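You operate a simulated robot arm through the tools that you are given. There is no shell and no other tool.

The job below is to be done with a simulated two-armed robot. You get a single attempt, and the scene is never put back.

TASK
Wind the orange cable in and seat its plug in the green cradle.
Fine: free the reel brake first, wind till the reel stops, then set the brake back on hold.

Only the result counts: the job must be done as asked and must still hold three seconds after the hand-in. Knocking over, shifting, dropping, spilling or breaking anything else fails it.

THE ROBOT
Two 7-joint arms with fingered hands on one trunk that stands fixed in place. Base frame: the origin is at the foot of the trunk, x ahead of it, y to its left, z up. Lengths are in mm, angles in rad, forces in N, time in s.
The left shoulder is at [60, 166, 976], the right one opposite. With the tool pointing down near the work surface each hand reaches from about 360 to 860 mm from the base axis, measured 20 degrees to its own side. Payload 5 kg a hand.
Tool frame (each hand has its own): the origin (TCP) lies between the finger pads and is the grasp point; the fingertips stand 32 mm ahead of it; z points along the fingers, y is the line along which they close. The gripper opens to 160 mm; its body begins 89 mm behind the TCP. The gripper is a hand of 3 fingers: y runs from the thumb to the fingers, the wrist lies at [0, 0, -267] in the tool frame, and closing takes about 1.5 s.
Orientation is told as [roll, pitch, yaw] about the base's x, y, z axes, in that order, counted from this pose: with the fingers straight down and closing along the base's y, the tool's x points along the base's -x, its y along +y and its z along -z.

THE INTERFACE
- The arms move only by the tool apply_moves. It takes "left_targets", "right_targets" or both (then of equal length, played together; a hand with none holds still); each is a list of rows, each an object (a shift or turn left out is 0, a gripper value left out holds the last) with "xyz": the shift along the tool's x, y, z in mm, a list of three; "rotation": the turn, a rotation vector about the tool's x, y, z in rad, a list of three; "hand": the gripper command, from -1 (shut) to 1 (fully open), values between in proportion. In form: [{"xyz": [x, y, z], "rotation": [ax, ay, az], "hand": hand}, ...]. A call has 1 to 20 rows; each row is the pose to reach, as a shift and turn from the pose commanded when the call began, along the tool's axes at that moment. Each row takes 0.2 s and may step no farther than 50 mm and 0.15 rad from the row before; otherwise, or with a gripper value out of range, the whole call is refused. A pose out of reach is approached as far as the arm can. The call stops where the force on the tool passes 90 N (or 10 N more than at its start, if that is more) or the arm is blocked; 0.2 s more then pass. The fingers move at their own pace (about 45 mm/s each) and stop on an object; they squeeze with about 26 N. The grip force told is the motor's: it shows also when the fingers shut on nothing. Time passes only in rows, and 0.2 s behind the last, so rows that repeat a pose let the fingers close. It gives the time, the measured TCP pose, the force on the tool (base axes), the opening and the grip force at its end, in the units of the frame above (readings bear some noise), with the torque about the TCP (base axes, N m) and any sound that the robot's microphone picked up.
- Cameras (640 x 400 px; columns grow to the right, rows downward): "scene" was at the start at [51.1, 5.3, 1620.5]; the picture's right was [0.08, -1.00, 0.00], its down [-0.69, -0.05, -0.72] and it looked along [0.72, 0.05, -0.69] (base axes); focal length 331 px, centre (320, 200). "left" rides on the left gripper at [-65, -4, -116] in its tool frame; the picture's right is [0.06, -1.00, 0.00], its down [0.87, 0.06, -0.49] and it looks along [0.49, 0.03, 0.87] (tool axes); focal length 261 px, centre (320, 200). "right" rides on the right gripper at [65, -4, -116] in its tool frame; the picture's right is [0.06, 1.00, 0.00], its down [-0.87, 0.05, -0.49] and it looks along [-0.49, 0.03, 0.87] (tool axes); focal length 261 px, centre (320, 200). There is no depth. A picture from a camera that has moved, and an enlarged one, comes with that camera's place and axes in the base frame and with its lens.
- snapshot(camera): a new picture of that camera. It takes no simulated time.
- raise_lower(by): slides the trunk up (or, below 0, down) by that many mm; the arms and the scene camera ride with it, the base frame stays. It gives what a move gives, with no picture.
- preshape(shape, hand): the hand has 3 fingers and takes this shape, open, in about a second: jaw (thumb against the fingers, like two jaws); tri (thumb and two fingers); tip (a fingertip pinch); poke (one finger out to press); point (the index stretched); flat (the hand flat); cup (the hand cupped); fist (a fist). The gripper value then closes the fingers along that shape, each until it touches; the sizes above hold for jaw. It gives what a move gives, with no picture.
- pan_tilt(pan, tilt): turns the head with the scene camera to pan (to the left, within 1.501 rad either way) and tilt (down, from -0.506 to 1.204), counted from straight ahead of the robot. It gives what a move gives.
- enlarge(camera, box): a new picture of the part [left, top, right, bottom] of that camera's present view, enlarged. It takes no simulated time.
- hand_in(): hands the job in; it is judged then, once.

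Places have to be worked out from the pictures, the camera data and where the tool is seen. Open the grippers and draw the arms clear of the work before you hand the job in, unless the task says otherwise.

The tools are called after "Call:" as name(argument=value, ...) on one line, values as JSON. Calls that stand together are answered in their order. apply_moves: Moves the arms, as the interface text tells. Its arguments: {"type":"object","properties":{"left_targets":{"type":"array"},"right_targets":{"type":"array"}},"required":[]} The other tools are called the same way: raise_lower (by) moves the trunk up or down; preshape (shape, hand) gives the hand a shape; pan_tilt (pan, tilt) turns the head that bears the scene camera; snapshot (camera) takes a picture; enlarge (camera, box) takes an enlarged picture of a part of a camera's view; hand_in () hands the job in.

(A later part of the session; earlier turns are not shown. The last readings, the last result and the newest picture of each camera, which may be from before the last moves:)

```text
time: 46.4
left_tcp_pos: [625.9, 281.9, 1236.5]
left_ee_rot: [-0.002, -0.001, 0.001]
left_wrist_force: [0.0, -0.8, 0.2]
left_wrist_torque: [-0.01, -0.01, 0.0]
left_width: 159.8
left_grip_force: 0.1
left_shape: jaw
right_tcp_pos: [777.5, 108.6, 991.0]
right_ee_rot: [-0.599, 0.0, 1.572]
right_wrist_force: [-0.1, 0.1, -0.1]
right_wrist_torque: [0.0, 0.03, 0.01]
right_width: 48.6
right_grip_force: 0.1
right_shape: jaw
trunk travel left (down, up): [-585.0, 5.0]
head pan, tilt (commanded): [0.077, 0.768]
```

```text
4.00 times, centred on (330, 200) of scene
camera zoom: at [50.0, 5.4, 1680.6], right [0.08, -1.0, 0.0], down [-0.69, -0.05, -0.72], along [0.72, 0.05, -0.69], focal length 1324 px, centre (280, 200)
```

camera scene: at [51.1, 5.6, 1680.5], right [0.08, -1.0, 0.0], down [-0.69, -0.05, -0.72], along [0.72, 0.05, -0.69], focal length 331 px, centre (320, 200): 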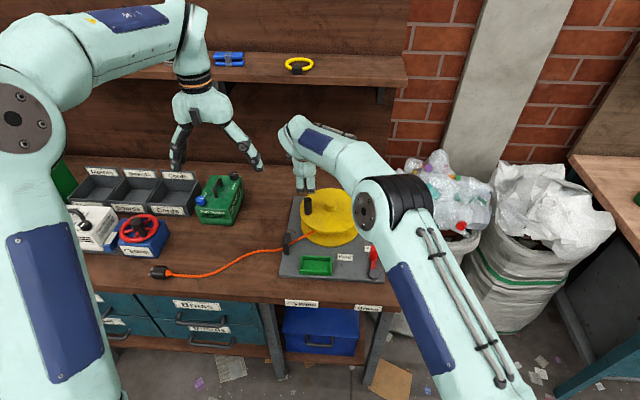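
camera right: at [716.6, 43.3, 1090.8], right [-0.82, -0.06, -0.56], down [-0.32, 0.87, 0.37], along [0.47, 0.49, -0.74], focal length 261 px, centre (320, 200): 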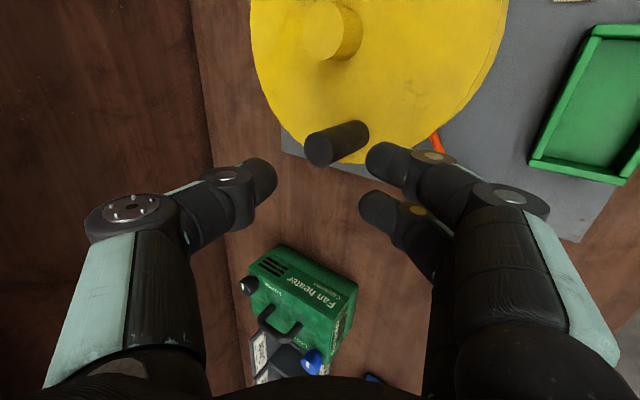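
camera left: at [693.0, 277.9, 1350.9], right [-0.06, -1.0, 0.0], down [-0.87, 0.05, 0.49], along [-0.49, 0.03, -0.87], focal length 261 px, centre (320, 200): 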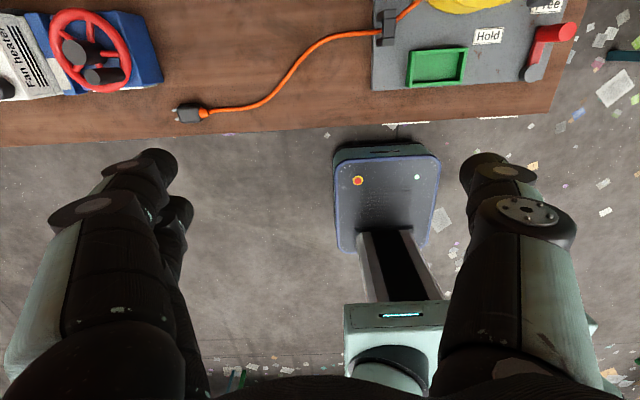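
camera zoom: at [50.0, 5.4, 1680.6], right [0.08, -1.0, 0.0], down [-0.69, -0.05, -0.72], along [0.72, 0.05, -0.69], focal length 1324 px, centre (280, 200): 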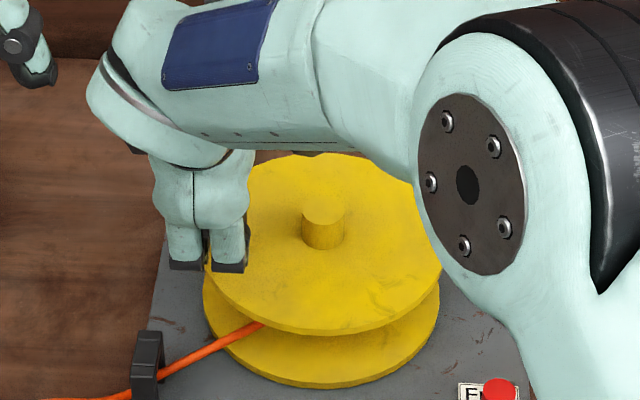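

The knob is between thumb and fingers, about 4 mm to my right of center. I'll advance along the tool axis with a small correction and look again.

Call:
apply_moves(right_targets=[{"xyz": [4, 0, 25], "hand": -0.4}, {"xyz": [4, -1, 50], "hand": -0.4}, {"xyz": [4, -1, 50], "hand": -0.4}])

Call:
snapshot(camera="right")

Call:
enlarge(camera="scene", box=[270, 150, 390, 250])

```text
time: 47.2
left_tcp_pos: [626.5, 281.7, 1235.9]
left_ee_rot: [0.0, 0.0, 0.001]
left_wrist_force: [-0.7, 0.3, 0.4]
left_wrist_torque: [-0.03, -0.02, -0.03]
left_width: 160.1
left_grip_force: 0.1
left_shape: jaw
right_tcp_pos: [806.4, 102.4, 950.3]
right_ee_rot: [-0.599, 0.0, 1.57]
right_wrist_force: [-0.2, 0.2, 1.0]
right_wrist_torque: [-0.01, -0.01, 0.02]
right_width: 48.2
right_grip_force: 0.1
right_shape: jaw
trunk travel left (down, up): [-585.0, 5.0]
head pan, tilt (commanded): [0.077, 0.768]
```

```text
taken
camera right: at [746.1, 38.2, 1049.6], right [-0.82, -0.06, -0.56], down [-0.32, 0.87, 0.38], along [0.47, 0.49, -0.74], focal length 261 px, centre (320, 200)
```

right: 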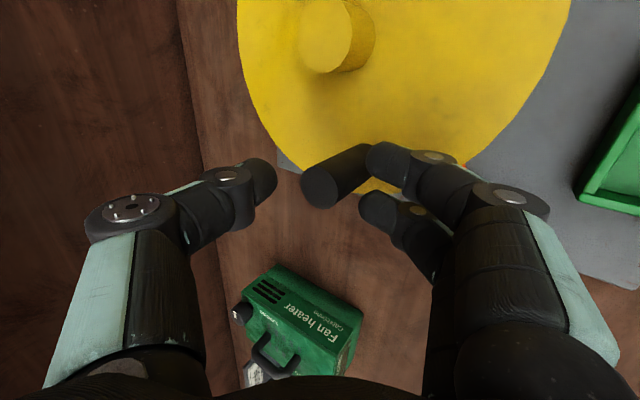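

```text
4.00 times, centred on (330, 200) of scene
camera zoom: at [50.6, 5.4, 1680.6], right [0.08, -1.0, 0.0], down [-0.69, -0.05, -0.72], along [0.72, 0.05, -0.69], focal length 1324 px, centre (280, 200)
```

zoom: 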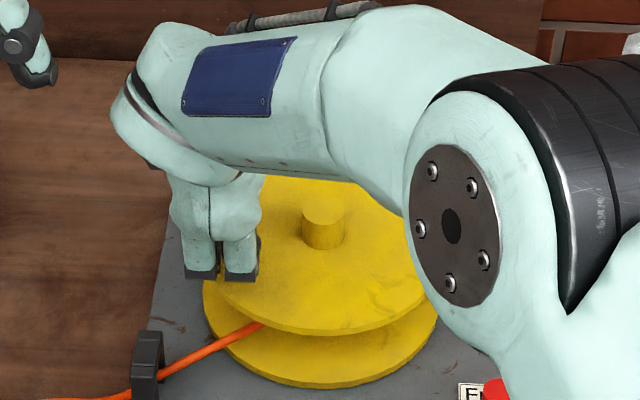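

The knob top face sits near the TCP projection. I'll advance 17 mm more, close, and check forces.

Call:
apply_moves(right_targets=[{"xyz": [0, 0, 9], "hand": -0.4}, {"xyz": [0, 0, 17], "hand": -0.5}, {"xyz": [0, 0, 17], "hand": -1}, {"xyz": [0, 0, 17], "hand": -1}, {"xyz": [0, 0, 17], "hand": -1}, {"xyz": [0, 0, 17], "hand": -1}])

Call:
snapshot(camera="right")

Call:
enlarge(camera="right", box=[230, 120, 430, 260])

```text
time: 48.6
left_tcp_pos: [626.6, 282.5, 1235.7]
left_ee_rot: [-0.001, -0.001, 0.0]
left_wrist_force: [0.5, 0.0, -0.3]
left_wrist_torque: [0.0, -0.01, -0.01]
left_width: 160.1
left_grip_force: 0.1
left_shape: jaw
right_tcp_pos: [817.2, 104.9, 937.3]
right_ee_rot: [-0.6, 0.0, 1.574]
right_wrist_force: [-3.6, 11.2, 2.8]
right_wrist_torque: [0.43, 0.88, -0.03]
right_width: 26.3
right_grip_force: 25.5
right_shape: jaw
trunk travel left (down, up): [-585.0, 5.0]
head pan, tilt (commanded): [0.077, 0.768]
```

```text
taken
camera right: at [755.7, 39.5, 1035.9], right [-0.82, -0.06, -0.56], down [-0.32, 0.87, 0.38], along [0.47, 0.49, -0.74], focal length 261 px, centre (320, 200)
```

right: 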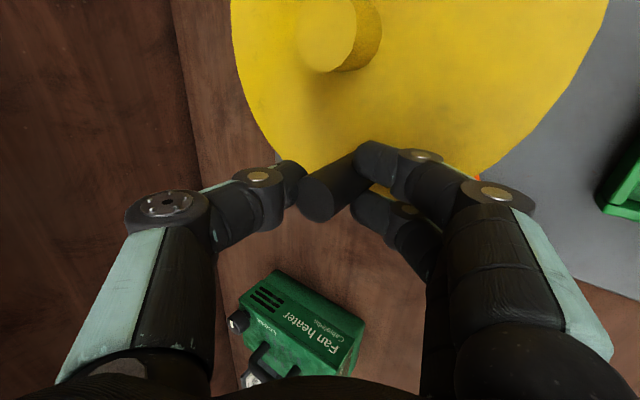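

```text
2.86 times, centred on (330, 190) of right
camera zoom: at [755.7, 39.5, 1035.9], right [-0.82, -0.06, -0.56], down [-0.32, 0.87, 0.38], along [0.47, 0.49, -0.74], focal length 745 px, centre (291, 229)
```

zoom: 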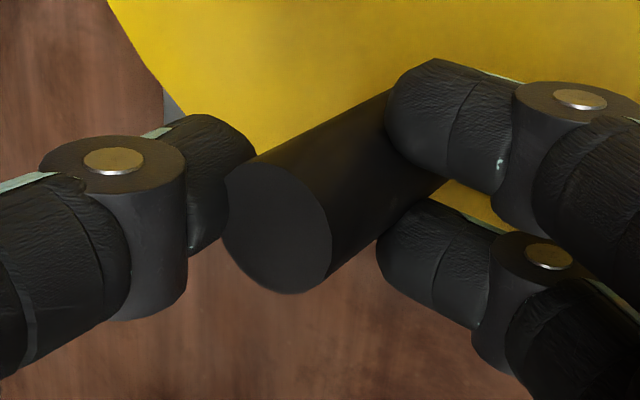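

This is a proper V-grip: two fingers cradle the knob and the thumb closes at a width of 26 mm. I'll continue clockwise around the left side, watching the force.

Call:
apply_moves(right_targets=[{"xyz": [-2.1, -6.4, 4.4], "hand": -1}, {"xyz": [-3.5, -13, 8.9]}, {"xyz": [-4, -19.7, 13.5]}, {"xyz": [-3.7, -26.4, 18.1]}, {"xyz": [-2.5, -33, 22.6]}, {"xyz": [-0.5, -39.5, 27]}, {"xyz": [2.4, -45.8, 31.3]}, {"xyz": [6, -51.7, 35.4]}])

Call:
snapshot(camera="right")

```text
time: 50.4
left_tcp_pos: [629.7, 282.6, 1235.1]
left_ee_rot: [-0.002, 0.003, 0.0]
left_wrist_force: [0.0, -0.4, 0.8]
left_wrist_torque: [0.02, -0.01, -0.01]
left_width: 160.1
left_grip_force: 0.0
left_shape: jaw
right_tcp_pos: [882.5, 97.4, 936.7]
right_ee_rot: [-0.597, 0.002, 1.571]
right_wrist_force: [8.5, 24.2, -9.9]
right_wrist_torque: [1.14, 0.6, -0.47]
right_width: 23.6
right_grip_force: 25.3
right_shape: jaw
trunk travel left (down, up): [-585.0, 5.0]
head pan, tilt (commanded): [0.077, 0.768]
```

```text
taken
camera right: at [820.8, 32.1, 1035.2], right [-0.82, -0.06, -0.56], down [-0.32, 0.87, 0.37], along [0.47, 0.49, -0.74], focal length 261 px, centre (320, 200)
```

right: 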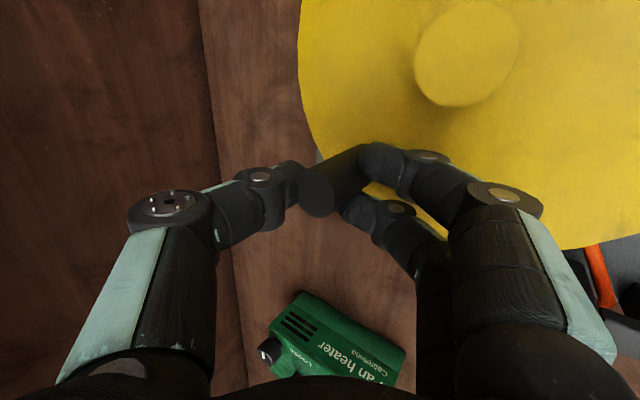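

The grip holds, and the radial force of about 25 N says I should run 2 mm farther out. I'll continue around the far side with a radius of 78.

Call:
apply_moves(right_targets=[{"xyz": [2.1, -6.8, 4.6], "hand": -1}, {"xyz": [7.3, -12, 8.2]}, {"xyz": [13.1, -16.7, 11.4]}, {"xyz": [19.5, -20.9, 14.3]}, {"xyz": [26.4, -24.6, 16.8]}, {"xyz": [33.6, -27.6, 18.9]}, {"xyz": [41.3, -30, 20.5]}, {"xyz": [49.2, -31.7, 21.7]}, {"xyz": [57.3, -32.7, 22.4]}, {"xyz": [65.4, -33, 22.6]}])

Call:
snapshot(camera="right")

Call:
snapshot(camera="scene")

```text
time: 52.3
left_tcp_pos: [627.5, 277.7, 1235.8]
left_ee_rot: [0.0, 0.002, -0.004]
left_wrist_force: [0.2, -1.1, -0.5]
left_wrist_torque: [0.03, 0.01, 0.01]
left_width: 160.2
left_grip_force: 0.1
left_shape: jaw
right_tcp_pos: [917.3, 43.1, 941.1]
right_ee_rot: [-0.6, -0.005, 1.568]
right_wrist_force: [-6.1, 6.2, 8.3]
right_wrist_torque: [0.06, 1.73, -0.61]
right_width: 23.0
right_grip_force: 26.2
right_shape: jaw
trunk travel left (down, up): [-585.0, 5.0]
head pan, tilt (commanded): [0.077, 0.768]
stopped in row 9 (right hand): the arm was blocked; the commanded pose is now the measured one
```

```text
taken
camera right: at [855.4, -21.6, 1039.3], right [-0.82, -0.06, -0.56], down [-0.32, 0.87, 0.38], along [0.47, 0.49, -0.73], focal length 261 px, centre (320, 200)
```

right: 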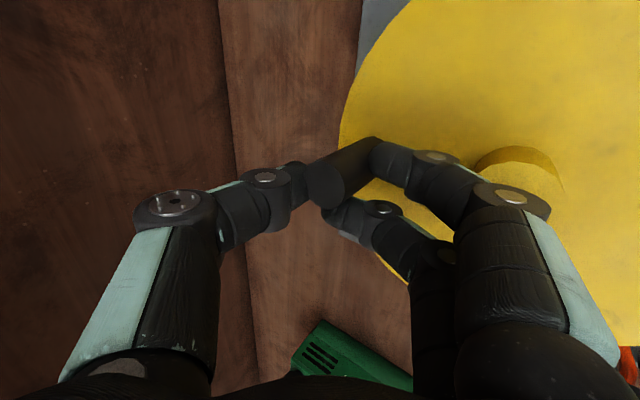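

```text
taken
camera scene: at [49.6, 5.2, 1680.6], right [0.07, -1.0, 0.0], down [-0.69, -0.05, -0.72], along [0.72, 0.05, -0.69], focal length 331 px, centre (320, 200)
```

scene: 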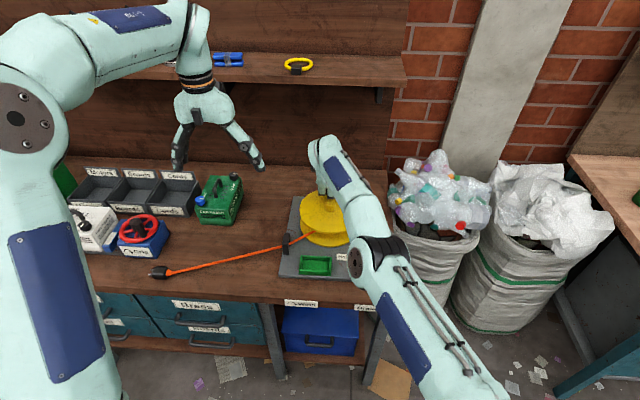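

The cable is now pulled nearly straight, so winding works. The arm reports blocked at the far side, and a finger knuckle may be touching the hub. I'll look closely.

Call:
enlarge(camera="right", box=[400, 110, 600, 290])

Call:
enlarge(camera="scene", box=[280, 130, 380, 220])

Call:
enlarge(camera="scene", box=[130, 200, 380, 300])

```text
2.22 times, centred on (500, 200) of right
camera zoom: at [855.4, -21.6, 1039.3], right [-0.82, -0.06, -0.56], down [-0.32, 0.87, 0.38], along [0.47, 0.49, -0.73], focal length 579 px, centre (-80, 200)
```

zoom: 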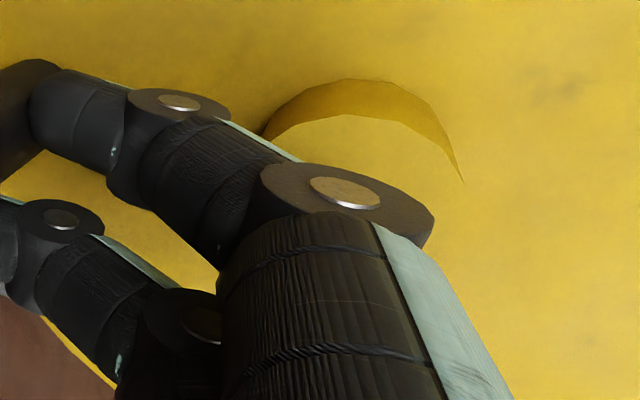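

```text
4.44 times, centred on (330, 175) of scene
camera zoom: at [49.6, 5.2, 1680.6], right [0.07, -1.0, 0.0], down [-0.69, -0.05, -0.72], along [0.72, 0.05, -0.69], focal length 1471 px, centre (276, 311)
```

zoom: 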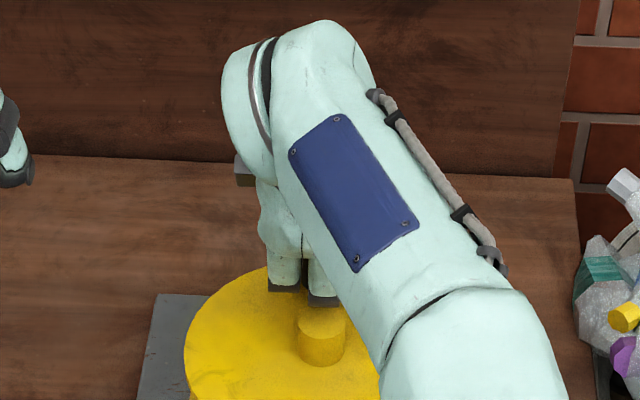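

```text
2.56 times, centred on (255, 250) of scene
camera zoom: at [49.6, 5.2, 1680.6], right [0.07, -1.0, 0.0], down [-0.69, -0.05, -0.72], along [0.72, 0.05, -0.69], focal length 847 px, centre (486, 72)
```

zoom: 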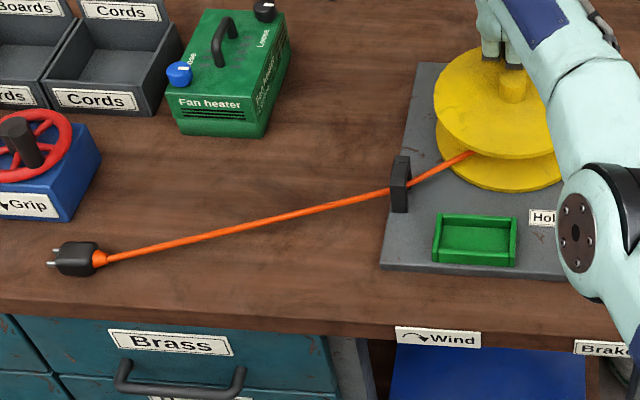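

The finger knuckle is resting on the hub. I'll loosen the grip to a 28 mm cage, lift 10 mm over the hub, push on around the far side and come back down after it.

Call:
apply_moves(right_targets=[{"xyz": [0, -2.8, -4.1], "hand": -0.65}, {"xyz": [0, -5.6, -8.3], "hand": -0.65}, {"xyz": [7.9, -7.9, -6.7]}, {"xyz": [16.1, -7.7, -6.8]}, {"xyz": [24.2, -6.8, -7.5]}, {"xyz": [32.1, -5.2, -8.5]}, {"xyz": [39.8, -3.0, -10.1]}, {"xyz": [47.2, -0.1, -12]}, {"xyz": [54.2, 3.4, -14.4]}, {"xyz": [60.7, 7.5, -17.2]}, {"xyz": [66.6, 13.8, -17.9]}, {"xyz": [71.9, 21.2, -18.1]}, {"xyz": [76.5, 29.5, -17.8]}, {"xyz": [80.4, 36.6, -20.2]}])

Call:
snapshot(camera="right")

Call:
snapshot(camera="scene")

```text
time: 54.4
left_tcp_pos: [625.4, 277.7, 1237.3]
left_ee_rot: [-0.003, -0.002, -0.005]
left_wrist_force: [0.4, 0.5, 0.1]
left_wrist_torque: [-0.03, 0.08, 0.0]
left_width: 160.0
left_grip_force: 0.0
left_shape: jaw
right_tcp_pos: [942.4, -22.3, 962.3]
right_ee_rot: [-0.624, -0.046, 1.473]
right_wrist_force: [-61.3, 41.8, 20.8]
right_wrist_torque: [1.07, 4.9, -1.06]
right_width: 71.4
right_grip_force: 0.0
right_shape: jaw
right hand out of reach, approached as far as the arm can: row 4, 5, 6, 7, 8, 9
trunk travel left (down, up): [-585.0, 5.0]
head pan, tilt (commanded): [0.077, 0.768]
stopped in row 10 (right hand): the force on the tool passed its limit at 125 N (the readings are from after the stop); the commanded pose is now the measured one
```

```text
taken
camera right: at [872.1, -85.6, 1056.6], right [-0.81, 0.04, -0.58], down [-0.25, 0.88, 0.41], along [0.53, 0.47, -0.7], focal length 261 px, centre (320, 200)
```

right: 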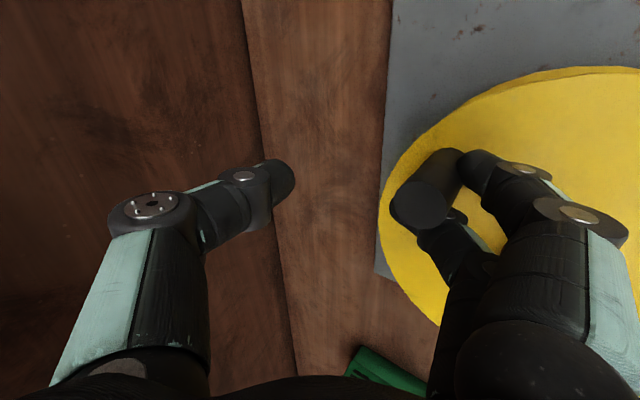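

```text
taken
camera scene: at [44.3, 9.0, 1680.7], right [0.08, -1.0, 0.0], down [-0.69, -0.06, -0.72], along [0.72, 0.06, -0.69], focal length 331 px, centre (320, 200)
```

scene: 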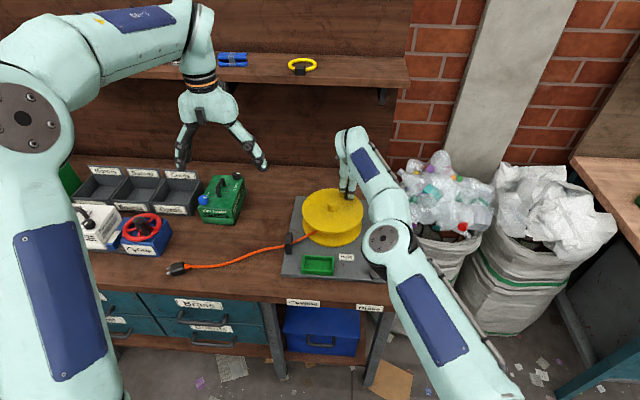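

That side is out of reach at this height and the hand pressed on the knob. But the cable has pulled the plug inward. I'll open the hand and back off upward to relieve the load.

Call:
apply_moves(right_targets=[{"xyz": [0, 0, -5], "hand": 0.2}, {"xyz": [0, 0, -15], "hand": 0.2}, {"xyz": [0, 0, -40], "hand": 0.2}, {"xyz": [0, 0, -80], "hand": 0.2}, {"xyz": [0, 0, -110], "hand": 0.2}])

Call:
snapshot(camera="scene")

Call:
enlarge(camera="scene", box=[130, 170, 390, 300])

Call:
snapshot(camera="right")

```text
time: 55.1
left_tcp_pos: [629.5, 273.9, 1235.5]
left_ee_rot: [0.001, -0.002, -0.013]
left_wrist_force: [-0.3, -0.3, 0.9]
left_wrist_torque: [-0.02, -0.03, 0.02]
left_width: 160.0
left_grip_force: 0.0
left_shape: jaw
right_tcp_pos: [950.4, -40.0, 979.6]
right_ee_rot: [-0.624, -0.093, 1.401]
right_wrist_force: [-25.6, 28.4, -26.9]
right_wrist_torque: [0.82, 0.05, -1.44]
right_width: 113.1
right_grip_force: 0.0
right_shape: jaw
right hand out of reach, approached as far as the arm can: row 2
trunk travel left (down, up): [-585.0, 5.0]
head pan, tilt (commanded): [0.077, 0.768]
stopped in row 3 (right hand): the force on the tool passed its limit at 107 N (the readings are from after the stop); the commanded pose is now the measured one
```

```text
taken
camera scene: at [49.2, 8.8, 1680.3], right [0.08, -1.0, 0.0], down [-0.69, -0.06, -0.72], along [0.72, 0.06, -0.69], focal length 331 px, centre (320, 200)
```

scene: 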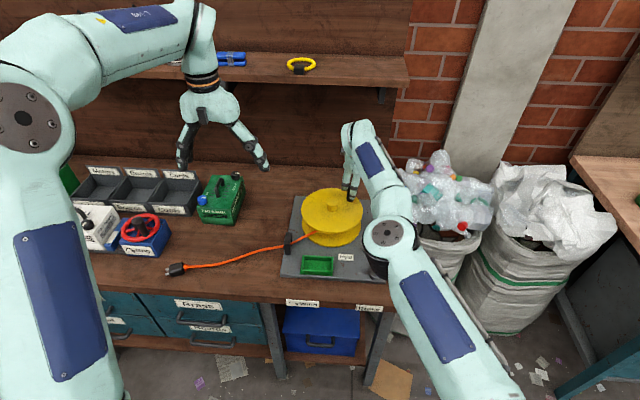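

```text
2.46 times, centred on (260, 235) of scene
camera zoom: at [49.2, 8.8, 1680.3], right [0.08, -1.0, 0.0], down [-0.69, -0.06, -0.72], along [0.72, 0.06, -0.69], focal length 815 px, centre (468, 114)
```

zoom: 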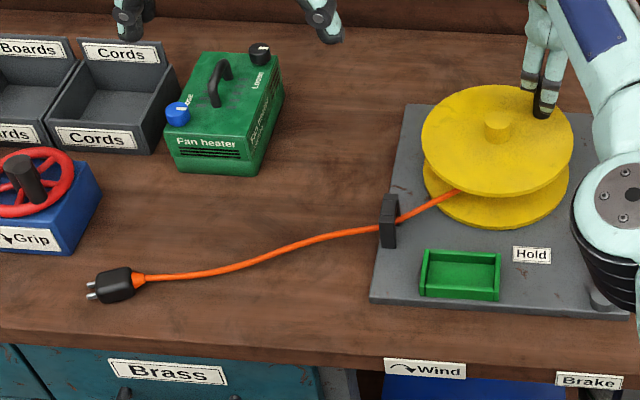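

```text
taken
camera right: at [874.2, -102.3, 1071.3], right [-0.8, 0.13, -0.58], down [-0.19, 0.88, 0.45], along [0.57, 0.47, -0.68], focal length 261 px, centre (320, 200)
```

right: 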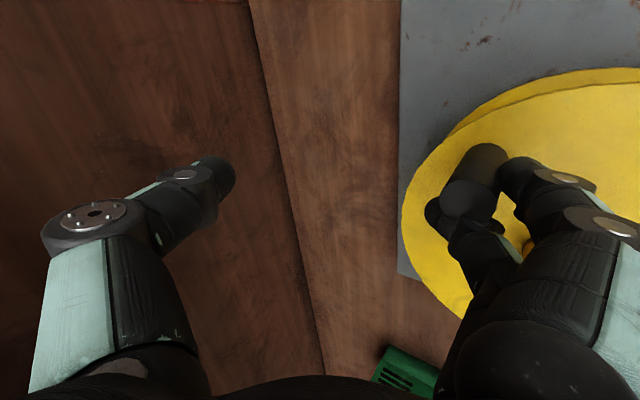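

The hand is at the edge of its reach with the knob caught beside a finger. I'll hold the finger opening and retreat back and up in small steps.

Call:
apply_moves(right_targets=[{"xyz": [0.6, 1.7, -11.2], "hand": 0.4}, {"xyz": [1.2, 3.3, -22.4], "hand": 0.4}, {"xyz": [1.6, 3.8, -35.1], "hand": 0.4}, {"xyz": [1.8, 3.2, -49.6], "hand": 0.4}, {"xyz": [2.4, 3.6, -71], "hand": 0.4}, {"xyz": [2.4, 3.6, -90], "hand": 0.4}])

Call:
snapshot(camera="right")

Call:
snapshot(camera="scene")

```text
time: 56.0
left_tcp_pos: [626.6, 279.1, 1233.7]
left_ee_rot: [-0.004, 0.003, -0.005]
left_wrist_force: [-0.3, 1.6, -0.3]
left_wrist_torque: [-0.16, 0.0, -0.01]
left_width: 160.0
left_grip_force: 0.1
left_shape: jaw
right_tcp_pos: [961.1, -49.1, 1031.3]
right_ee_rot: [-0.671, -0.096, 1.382]
right_wrist_force: [-1.0, 1.7, 0.5]
right_wrist_torque: [-0.09, 0.06, -0.03]
right_width: 111.9
right_grip_force: 0.0
right_shape: jaw
right hand out of reach, approached as far as the arm can: row 1, 2, 3
trunk travel left (down, up): [-585.0, 5.0]
head pan, tilt (commanded): [0.077, 0.768]
stopped in row 4 (right hand): the arm was blocked; the commanded pose is now the measured one
```

```text
taken
camera right: at [880.8, -109.1, 1118.3], right [-0.77, 0.14, -0.62], down [-0.19, 0.88, 0.43], along [0.61, 0.45, -0.65], focal length 261 px, centre (320, 200)
```

right: 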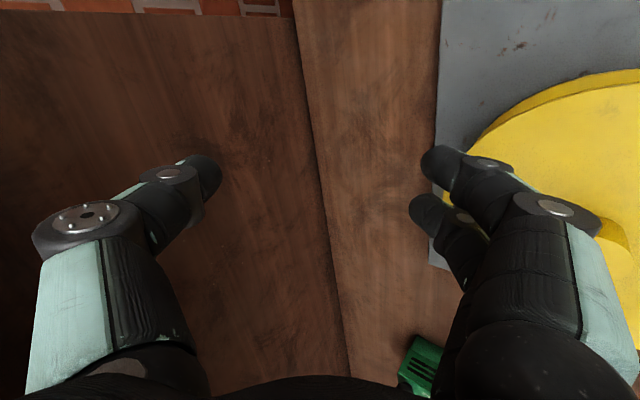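

```text
taken
camera scene: at [50.9, 11.3, 1680.7], right [0.08, -1.0, 0.0], down [-0.69, -0.06, -0.72], along [0.72, 0.05, -0.69], focal length 331 px, centre (320, 200)
```

scene: 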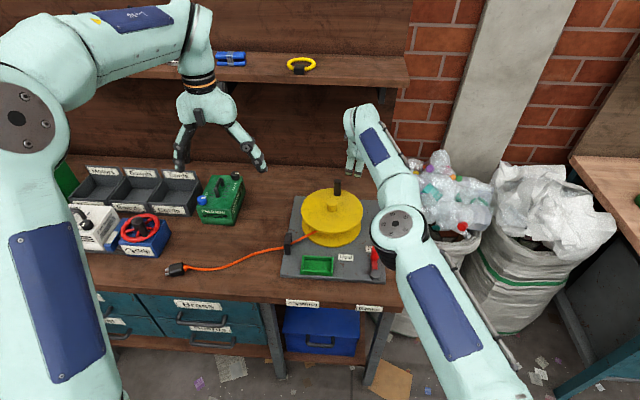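

The hand is free now with no load. I'll draw it back to a comfortable place over the reel before re-planning.

Call:
apply_moves(right_targets=[{"xyz": [0, 27, -31], "hand": 0.4}, {"xyz": [0, 55, -62], "hand": 0.4}, {"xyz": [0, 83, -93], "hand": 0.4}, {"xyz": [-1, 110, -124], "hand": 0.4}, {"xyz": [-1, 110, -124], "hand": 0.4}])

Call:
snapshot(camera="scene")

Call:
enlarge(camera="scene", box=[150, 170, 410, 300])

Call:
snapshot(camera="left")

```text
time: 57.2
left_tcp_pos: [627.6, 269.5, 1235.2]
left_ee_rot: [0.0, 0.003, -0.014]
left_wrist_force: [-0.6, 0.5, 1.5]
left_wrist_torque: [-0.04, 0.0, -0.01]
left_width: 160.0
left_grip_force: 0.0
left_shape: jaw
right_tcp_pos: [931.6, 13.1, 1092.8]
right_ee_rot: [-0.667, -0.098, 1.371]
right_wrist_force: [-1.1, 0.8, -0.2]
right_wrist_torque: [-0.01, -0.02, -0.02]
right_width: 112.2
right_grip_force: 0.1
right_shape: jaw
right hand out of reach, approached as far as the arm can: row 1, 2, 3, 4, 5
trunk travel left (down, up): [-585.0, 5.0]
head pan, tilt (commanded): [0.077, 0.768]
```

```text
taken
camera scene: at [50.6, 6.5, 1680.6], right [0.07, -1.0, 0.0], down [-0.69, -0.05, -0.72], along [0.72, 0.05, -0.69], focal length 331 px, centre (320, 200)
```

scene: 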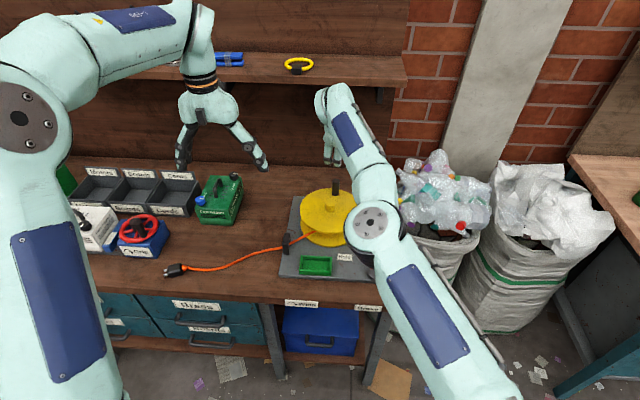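

```text
2.46 times, centred on (280, 235) of scene
camera zoom: at [50.6, 6.5, 1680.6], right [0.07, -1.0, 0.0], down [-0.69, -0.05, -0.72], along [0.72, 0.05, -0.69], focal length 815 px, centre (418, 114)
```

zoom: 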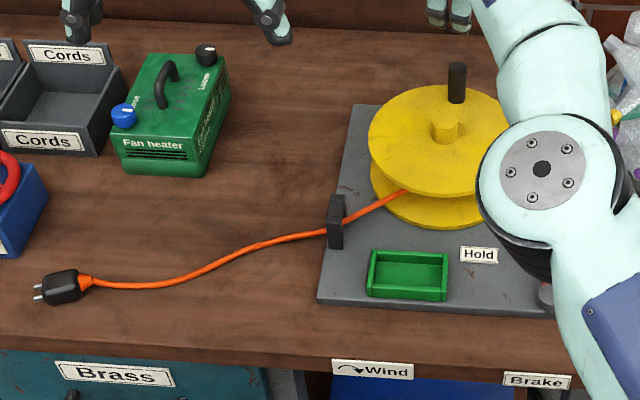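

```text
taken
camera left: at [694.5, 265.6, 1350.5], right [-0.08, -1.0, 0.0], down [-0.87, 0.07, 0.49], along [-0.49, 0.04, -0.87], focal length 261 px, centre (320, 200)
```

left: 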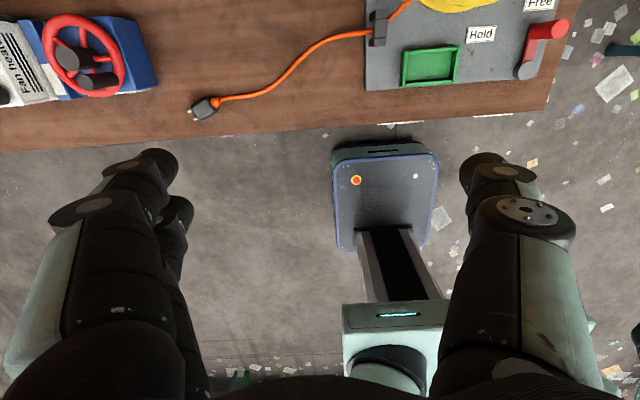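

The arm is at a joint limit in this roll. I'll unroll the hand back toward its original orientation, which should free it.

Call:
apply_moves(right_targets=[{"rotation": [0, 0, 0.14]}, {"rotation": [0, 0, 0.28]}, {"rotation": [0, 0, 0.42]}, {"rotation": [0, 0, 0.56]}, {"rotation": [0, 0, 0.7]}, {"rotation": [0, 0, 0.84]}, {"rotation": [0, 0, 0.98]}, {"rotation": [0, 0, 1.12]}, {"rotation": [0, 0, 1.26]}, {"rotation": [0, 0, 1.4]}, {"rotation": [0, 0, 1.4]}])

Call:
snapshot(camera="scene")

Call:
snapshot(camera="right")

```text
time: 59.6
left_tcp_pos: [628.6, 270.5, 1233.9]
left_ee_rot: [-0.001, 0.001, -0.013]
left_wrist_force: [1.0, 0.9, -1.1]
left_wrist_torque: [0.06, -0.04, 0.0]
left_width: 160.1
left_grip_force: 0.0
left_shape: jaw
right_tcp_pos: [933.1, 17.5, 1095.4]
right_ee_rot: [-0.007, -0.676, -0.061]
right_wrist_force: [-0.5, 0.0, -0.1]
right_wrist_torque: [0.01, 0.02, -0.02]
right_width: 112.0
right_grip_force: 0.0
right_shape: jaw
trunk travel left (down, up): [-585.0, 5.0]
head pan, tilt (commanded): [0.077, 0.768]
```

```text
taken
camera scene: at [51.1, 6.2, 1680.5], right [0.08, -1.0, 0.0], down [-0.69, -0.05, -0.72], along [0.72, 0.05, -0.69], focal length 331 px, centre (320, 200)
```

scene: 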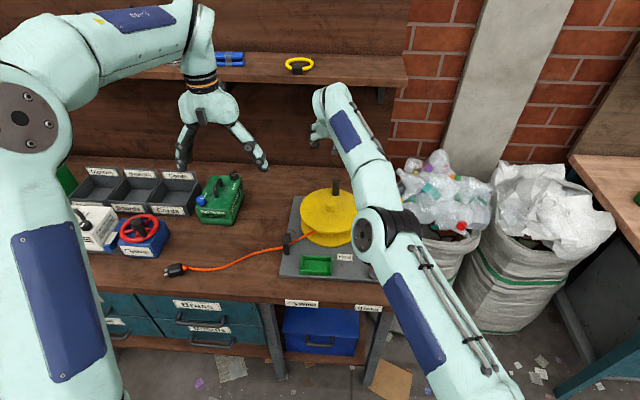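

```text
taken
camera right: at [809.6, 22.8, 1145.0], right [0.02, 1.0, -0.04], down [0.37, 0.04, 0.93], along [0.93, -0.03, -0.37], focal length 261 px, centre (320, 200)
```

right: 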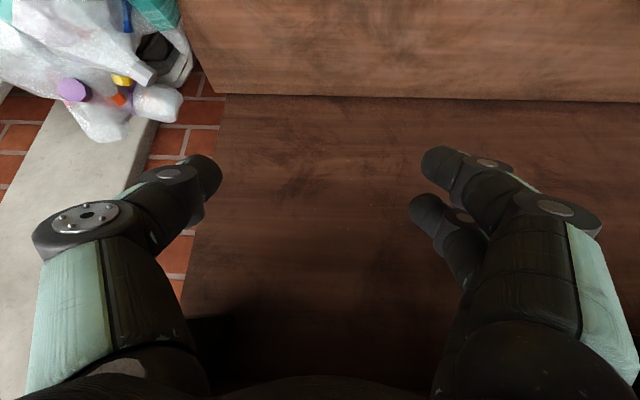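

The arm is free and level again. New plan: use the closed hand as a broad pusher from outside for the near, left and far sides, and hook the knob behind the closed fingertips for the right side. I'll close the hand, tilt it to 0.75 and move to the left of the knob at a safe height.

Call:
apply_moves(right_targets=[{"xyz": [15, 30, 7], "rotation": [-0.043, -0.074, -0.044], "hand": -1}, {"xyz": [30, 60, 14], "rotation": [-0.043, -0.074, -0.044], "hand": -1}, {"xyz": [45, 91, 21], "rotation": [-0.043, -0.074, -0.044], "hand": -1}, {"xyz": [45, 91, 21], "rotation": [-0.043, -0.074, -0.044], "hand": -1}, {"xyz": [45, 91, 21], "rotation": [-0.043, -0.074, -0.044], "hand": -1}, {"xyz": [45, 91, 21], "rotation": [-0.043, -0.074, -0.044], "hand": -1}, {"xyz": [45, 91, 21], "rotation": [-0.043, -0.074, -0.044], "hand": -1}])

Call:
snapshot(camera="right")

Call:
enlarge(camera="scene", box=[270, 130, 400, 260])

```text
time: 61.2
left_tcp_pos: [628.0, 270.5, 1235.3]
left_ee_rot: [-0.001, 0.001, -0.012]
left_wrist_force: [0.1, 0.1, -0.5]
left_wrist_torque: [0.03, -0.02, 0.02]
left_width: 160.1
left_grip_force: 0.1
left_shape: jaw
right_tcp_pos: [917.4, 110.8, 1048.2]
right_ee_rot: [-0.005, -0.744, 0.003]
right_wrist_force: [0.8, -0.6, 1.2]
right_wrist_torque: [0.01, -0.02, -0.02]
right_width: 0.0
right_grip_force: 15.5
right_shape: jaw
right hand out of reach, approached as far as the arm can: row 1, 2
trunk travel left (down, up): [-585.0, 5.0]
head pan, tilt (commanded): [0.077, 0.768]
```

```text
taken
camera right: at [791.3, 107.6, 1091.0], right [-0.04, 1.0, -0.05], down [0.3, 0.06, 0.95], along [0.95, 0.03, -0.31], focal length 261 px, centre (320, 200)
```

right: 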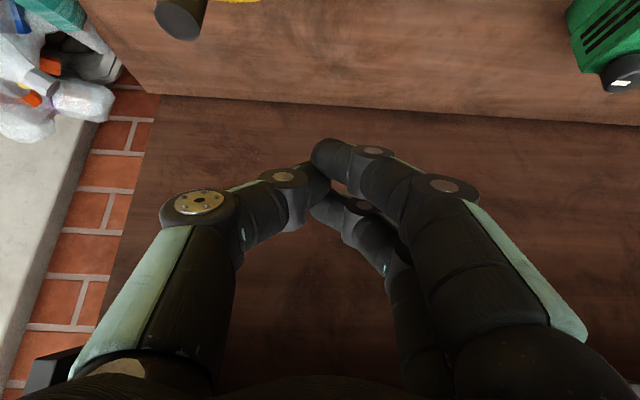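

```text
3.08 times, centred on (335, 195) of scene
camera zoom: at [51.2, 6.4, 1680.5], right [0.08, -1.0, 0.0], down [-0.69, -0.05, -0.72], along [0.72, 0.05, -0.69], focal length 1018 px, centre (274, 215)
```

zoom: 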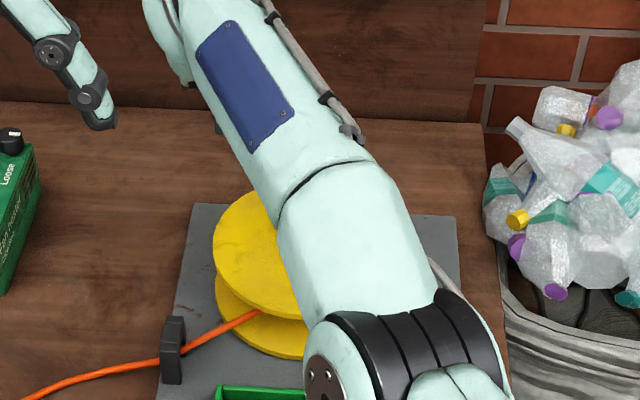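

The closed hand is clear above and to the left of the knob, which is at about (916, 20) on the far side. I'll descend beside it and push it toward −y around the far side.

Call:
apply_moves(right_targets=[{"xyz": [28, 0, 30.4], "hand": -1}, {"xyz": [56, 0, 60.8]}, {"xyz": [84.1, 0, 91.1]}, {"xyz": [83.7, -15.8, 91.5]}, {"xyz": [83.1, -31.3, 92]}, {"xyz": [80.4, -43.9, 94.5]}, {"xyz": [79, -57.3, 95.8]}, {"xyz": [79, -71, 95.8]}, {"xyz": [80.1, -84.9, 94.8]}, {"xyz": [81.9, -95.3, 93.1]}])

Call:
snapshot(camera="right")

Call:
enlarge(camera="scene", box=[150, 140, 410, 300])

```text
time: 63.4
left_tcp_pos: [628.3, 271.2, 1236.4]
left_ee_rot: [0.0, 0.001, -0.012]
left_wrist_force: [-0.3, 0.9, 0.2]
left_wrist_torque: [0.02, 0.02, -0.04]
left_width: 159.8
left_grip_force: 0.0
left_shape: jaw
right_tcp_pos: [950.0, 25.6, 922.7]
right_ee_rot: [-0.006, -0.746, -0.001]
right_wrist_force: [-0.7, -0.6, -0.5]
right_wrist_torque: [-0.02, 0.01, -0.01]
right_width: 0.0
right_grip_force: 25.1
right_shape: jaw
right hand out of reach, approached as far as the arm can: row 1, 4, 5, 6, 7, 8, 9, 10
trunk travel left (down, up): [-585.0, 5.0]
head pan, tilt (commanded): [0.077, 0.768]
```

```text
taken
camera right: at [824.8, 22.2, 964.7], right [-0.04, 1.0, -0.05], down [0.3, 0.06, 0.95], along [0.95, 0.03, -0.31], focal length 261 px, centre (320, 200)
```

right: 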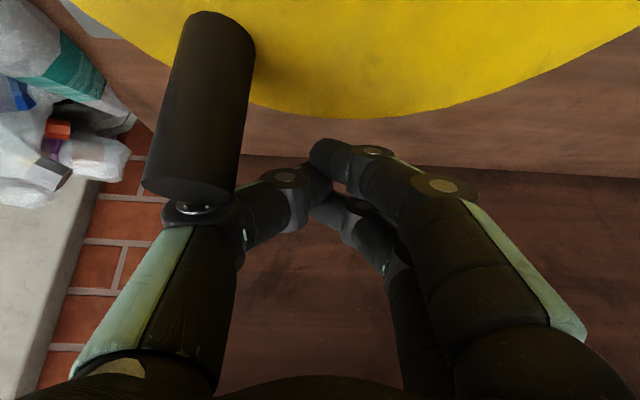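

```text
2.46 times, centred on (280, 220) of scene
camera zoom: at [51.2, 6.0, 1680.5], right [0.08, -1.0, 0.0], down [-0.69, -0.05, -0.72], along [0.72, 0.05, -0.69], focal length 815 px, centre (418, 151)
```

zoom: 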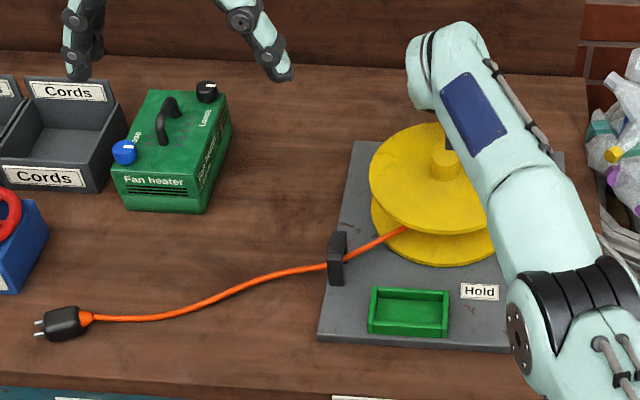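

The knob moved to about φ = -40°, but the arm keeps reporting out of reach because its elbow posture has drifted. I'll lift and return the right arm to a neutral pose to reset it.

Call:
apply_moves(right_targets=[{"xyz": [-27, 0, -29]}, {"xyz": [-54, 0, -59]}, {"xyz": [-81, 0, -88]}, {"xyz": [-81, 0, -88]}])

Call:
apply_moves(right_targets=[{"xyz": [20, -25, -25], "rotation": [0, 0.14, 0]}, {"xyz": [40, -50, -50], "rotation": [0, 0.28, 0]}, {"xyz": [60, -75, -75], "rotation": [0, 0.42, 0]}, {"xyz": [80, -100, -100], "rotation": [0, 0.56, 0]}, {"xyz": [100, -125, -125], "rotation": [0, 0.7, 0]}, {"xyz": [120, -150, -150], "rotation": [0, 0.745, 0]}, {"xyz": [140, -175, -175], "rotation": [0, 0.745, 0]}, {"xyz": [160, -200, -200], "rotation": [0, 0.745, 0]}, {"xyz": [160, -225, -200], "rotation": [0, 0.745, 0]}, {"xyz": [160, -225, -200], "rotation": [0, 0.745, 0]}])

Call:
snapshot(camera="scene")

```text
time: 64.4
left_tcp_pos: [629.5, 271.8, 1235.0]
left_ee_rot: [-0.001, 0.001, -0.013]
left_wrist_force: [-0.3, -0.1, -0.3]
left_wrist_torque: [-0.03, 0.0, 0.0]
left_width: 159.9
left_grip_force: 0.1
left_shape: jaw
right_tcp_pos: [953.4, 27.7, 1042.7]
right_ee_rot: [-0.004, -0.746, 0.002]
right_wrist_force: [0.1, 0.6, 0.1]
right_wrist_torque: [0.03, 0.01, -0.01]
right_width: 0.0
right_grip_force: 26.0
right_shape: jaw
right hand out of reach, approached as far as the arm can: row 1, 2, 3, 4
trunk travel left (down, up): [-585.0, 5.0]
head pan, tilt (commanded): [0.077, 0.768]
```

```text
time: 66.6
left_tcp_pos: [628.4, 271.3, 1234.8]
left_ee_rot: [-0.001, 0.002, -0.013]
left_wrist_force: [-0.6, 0.7, 0.1]
left_wrist_torque: [-0.01, -0.03, 0.02]
left_width: 160.0
left_grip_force: 0.2
left_shape: jaw
right_tcp_pos: [796.7, -188.0, 1102.5]
right_ee_rot: [-0.003, -0.003, -0.001]
right_wrist_force: [0.0, 0.1, 0.6]
right_wrist_torque: [-0.01, -0.03, -0.04]
right_width: 0.0
right_grip_force: 25.7
right_shape: jaw
right hand out of reach, approached as far as the arm can: row 1, 2, 3, 4, 5, 6, 7, 8, 9, 10
trunk travel left (down, up): [-585.0, 5.0]
head pan, tilt (commanded): [0.077, 0.768]
```

```text
taken
camera scene: at [50.8, 6.4, 1680.6], right [0.08, -1.0, 0.0], down [-0.69, -0.05, -0.72], along [0.72, 0.05, -0.69], focal length 331 px, centre (320, 200)
```

scene: 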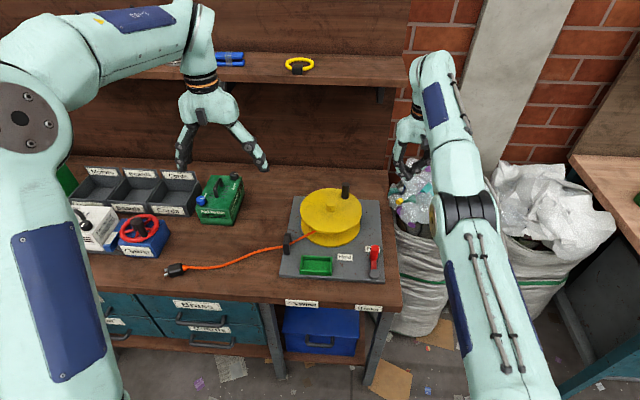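

The arm has straightened into a singular posture, so I need the elbow to bend again. Moving the hand left and inward should flex it, and I'll shift the left arm farther left to keep clear.

Call:
apply_moves(right_targets=[{"xyz": [10, 32, 0]}, {"xyz": [25, 64, 0]}, {"xyz": [45, 96, 0]}, {"xyz": [65, 128, 0]}, {"xyz": [85, 160, 0]}, {"xyz": [105, 192, 0]}, {"xyz": [125, 224, 0]}, {"xyz": [150, 250, 0]}, {"xyz": [150, 250, 0]}], left_targets=[{"xyz": [0, 15, 0]}, {"xyz": [0, 30, 0]}, {"xyz": [0, 45, 0]}, {"xyz": [0, 60, 0]}, {"xyz": [0, 75, 0]}, {"xyz": [0, 90, 0]}, {"xyz": [0, 105, 0]}, {"xyz": [0, 120, 0]}, {"xyz": [0, 120, 0]}])

Call:
snapshot(camera="scene")

```text
time: 68.6
left_tcp_pos: [631.1, 391.1, 1235.8]
left_ee_rot: [-0.001, 0.002, -0.015]
left_wrist_force: [0.3, 0.1, 0.7]
left_wrist_torque: [0.06, 0.0, -0.01]
left_width: 160.0
left_grip_force: 0.1
left_shape: jaw
right_tcp_pos: [717.5, 95.0, 1124.5]
right_ee_rot: [-0.002, -0.001, -0.004]
right_wrist_force: [0.1, 0.5, -0.1]
right_wrist_torque: [0.04, 0.0, 0.01]
right_width: 0.0
right_grip_force: 25.4
right_shape: jaw
right hand out of reach, approached as far as the arm can: row 1, 2, 3, 4, 5, 6, 7, 8, 9
trunk travel left (down, up): [-585.0, 5.0]
head pan, tilt (commanded): [0.077, 0.768]
```

```text
taken
camera scene: at [51.3, 5.4, 1680.5], right [0.08, -1.0, 0.0], down [-0.69, -0.05, -0.72], along [0.72, 0.05, -0.69], focal length 331 px, centre (320, 200)
```

scene: 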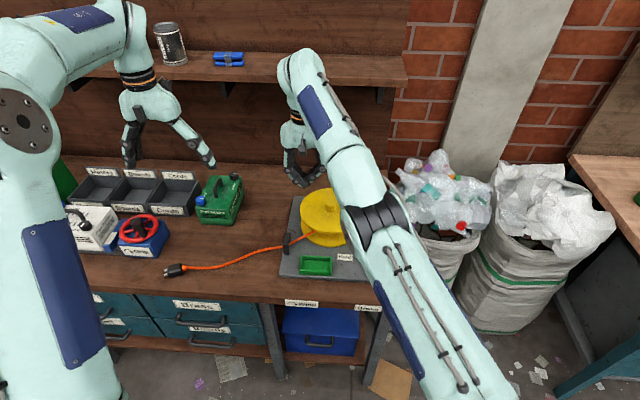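

The wrist radius shrank slightly, so the elbow is starting to flex. I'll keep pulling inward and down, toward the body.

Call:
apply_moves(right_targets=[{"xyz": [20, 0, 15]}, {"xyz": [40, 0, 30]}, {"xyz": [60, 0, 45]}, {"xyz": [80, 0, 60]}, {"xyz": [100, 0, 75]}, {"xyz": [120, 0, 90]}, {"xyz": [140, 0, 90]}, {"xyz": [160, 0, 90]}, {"xyz": [180, 0, 90]}, {"xyz": [180, 0, 90]}])

Call:
snapshot(camera="scene")

```text
time: 70.8
left_tcp_pos: [632.8, 389.4, 1233.9]
left_ee_rot: [-0.001, 0.002, -0.014]
left_wrist_force: [0.1, -0.1, 0.3]
left_wrist_torque: [-0.01, 0.02, -0.03]
left_width: 159.6
left_grip_force: 0.1
left_shape: jaw
right_tcp_pos: [683.3, 184.5, 1066.2]
right_ee_rot: [-0.004, -0.001, -0.003]
right_wrist_force: [-0.1, -0.3, 0.4]
right_wrist_torque: [0.01, 0.02, 0.0]
right_width: 0.0
right_grip_force: 26.4
right_shape: jaw
right hand out of reach, approached as far as the arm can: row 1, 2, 3, 4, 5, 6, 7, 8, 9, 10
trunk travel left (down, up): [-585.0, 5.0]
head pan, tilt (commanded): [0.077, 0.768]
```

```text
taken
camera scene: at [51.9, 5.5, 1680.5], right [0.08, -1.0, 0.0], down [-0.69, -0.05, -0.72], along [0.72, 0.05, -0.7], focal length 331 px, centre (320, 200)
```

scene: 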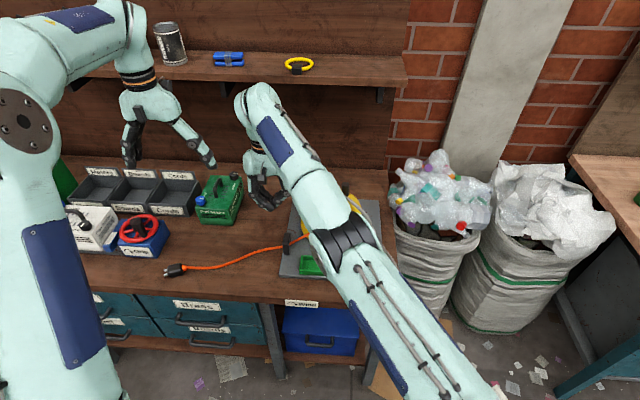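

I'll run a small diagnostic wiggle in each direction to learn which directions are limited in this posture.

Call:
apply_moves(right_targets=[{"xyz": [0, 0, -30]}, {"xyz": [0, 0, 0]}, {"xyz": [0, 30, 0]}, {"xyz": [0, 0, 0]}, {"xyz": [-30, 0, 0]}, {"xyz": [0, 0, 0]}, {"rotation": [0, 0, 0.15]}, {"rotation": [0, 0, 0]}, {"rotation": [0, 0, -0.15]}, {"rotation": [0, 0, 0]}, {"rotation": [0, 0.15, 0]}, {"rotation": [0, 0, 0]}, {"rotation": [0, -0.15, 0]}, {"rotation": [0, 0, 0]}, {"rotation": [0.15, 0, 0]}, {"rotation": [0, 0, 0]}, {"rotation": [-0.15, 0, 0]}, {"rotation": [0, 0, 0]}, {"xyz": [30, 0, 0]}, {"xyz": [0, 0, 0]}])

```text
time: 71.4
left_tcp_pos: [631.7, 389.8, 1235.3]
left_ee_rot: [-0.001, 0.002, -0.014]
left_wrist_force: [-0.1, -0.1, -0.5]
left_wrist_torque: [-0.01, 0.05, 0.0]
left_width: 160.0
left_grip_force: 0.0
left_shape: jaw
right_tcp_pos: [682.5, 180.9, 1069.7]
right_ee_rot: [-0.01, 0.003, -0.004]
right_wrist_force: [-0.6, 0.0, -0.4]
right_wrist_torque: [-0.03, 0.07, -0.03]
right_width: 0.0
right_grip_force: 25.7
right_shape: jaw
right hand out of reach, approached as far as the arm can: row 1
trunk travel left (down, up): [-585.0, 5.0]
head pan, tilt (commanded): [0.077, 0.768]
stopped in row 2 (right hand): the arm was blocked; the commanded pose is now the measured one
```

The right arm's elbow has flipped inward and is stuck on its limits. I'll park it high on the right side and use the healthy left arm for cranking instead.

Call:
apply_moves(right_targets=[{"xyz": [0, -20, -30]}, {"xyz": [-4, -60, -45]}, {"xyz": [-8, -100, -60]}, {"xyz": [-12, -145, -70]}, {"xyz": [-16, -190, -80]}, {"xyz": [-20, -235, -90]}, {"xyz": [-24, -280, -100]}, {"xyz": [-28, -325, -110]}, {"xyz": [-32, -370, -110]}, {"xyz": [-38, -415, -110]}, {"xyz": [-38, -430, -110]}])

Call:
snapshot(camera="scene")

```text
time: 73.8
left_tcp_pos: [630.6, 392.0, 1234.8]
left_ee_rot: [-0.002, 0.002, -0.013]
left_wrist_force: [0.2, 0.4, -0.2]
left_wrist_torque: [0.0, -0.01, -0.04]
left_width: 159.9
left_grip_force: 0.1
left_shape: jaw
right_tcp_pos: [765.0, -245.8, 1200.9]
right_ee_rot: [-0.011, 0.003, -0.001]
right_wrist_force: [-0.4, 1.0, 0.3]
right_wrist_torque: [0.01, 0.0, 0.03]
right_width: 0.0
right_grip_force: 25.7
right_shape: jaw
right hand out of reach, approached as far as the arm can: row 2, 3, 4, 5, 6, 7, 8, 9, 10, 11
trunk travel left (down, up): [-585.0, 5.0]
head pan, tilt (commanded): [0.077, 0.768]
```

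```text
taken
camera scene: at [51.2, 6.9, 1680.5], right [0.08, -1.0, 0.0], down [-0.69, -0.05, -0.72], along [0.72, 0.05, -0.69], focal length 331 px, centre (320, 200)
```

scene: 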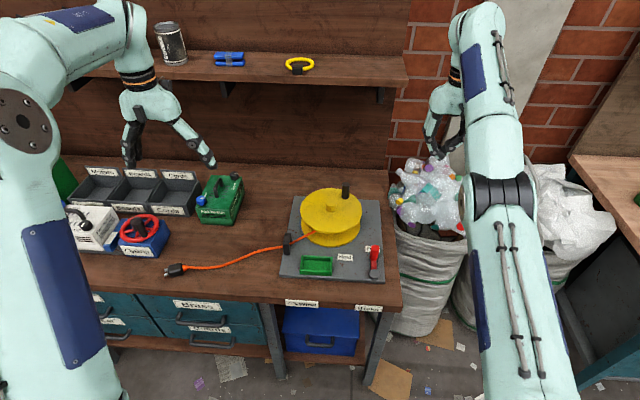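

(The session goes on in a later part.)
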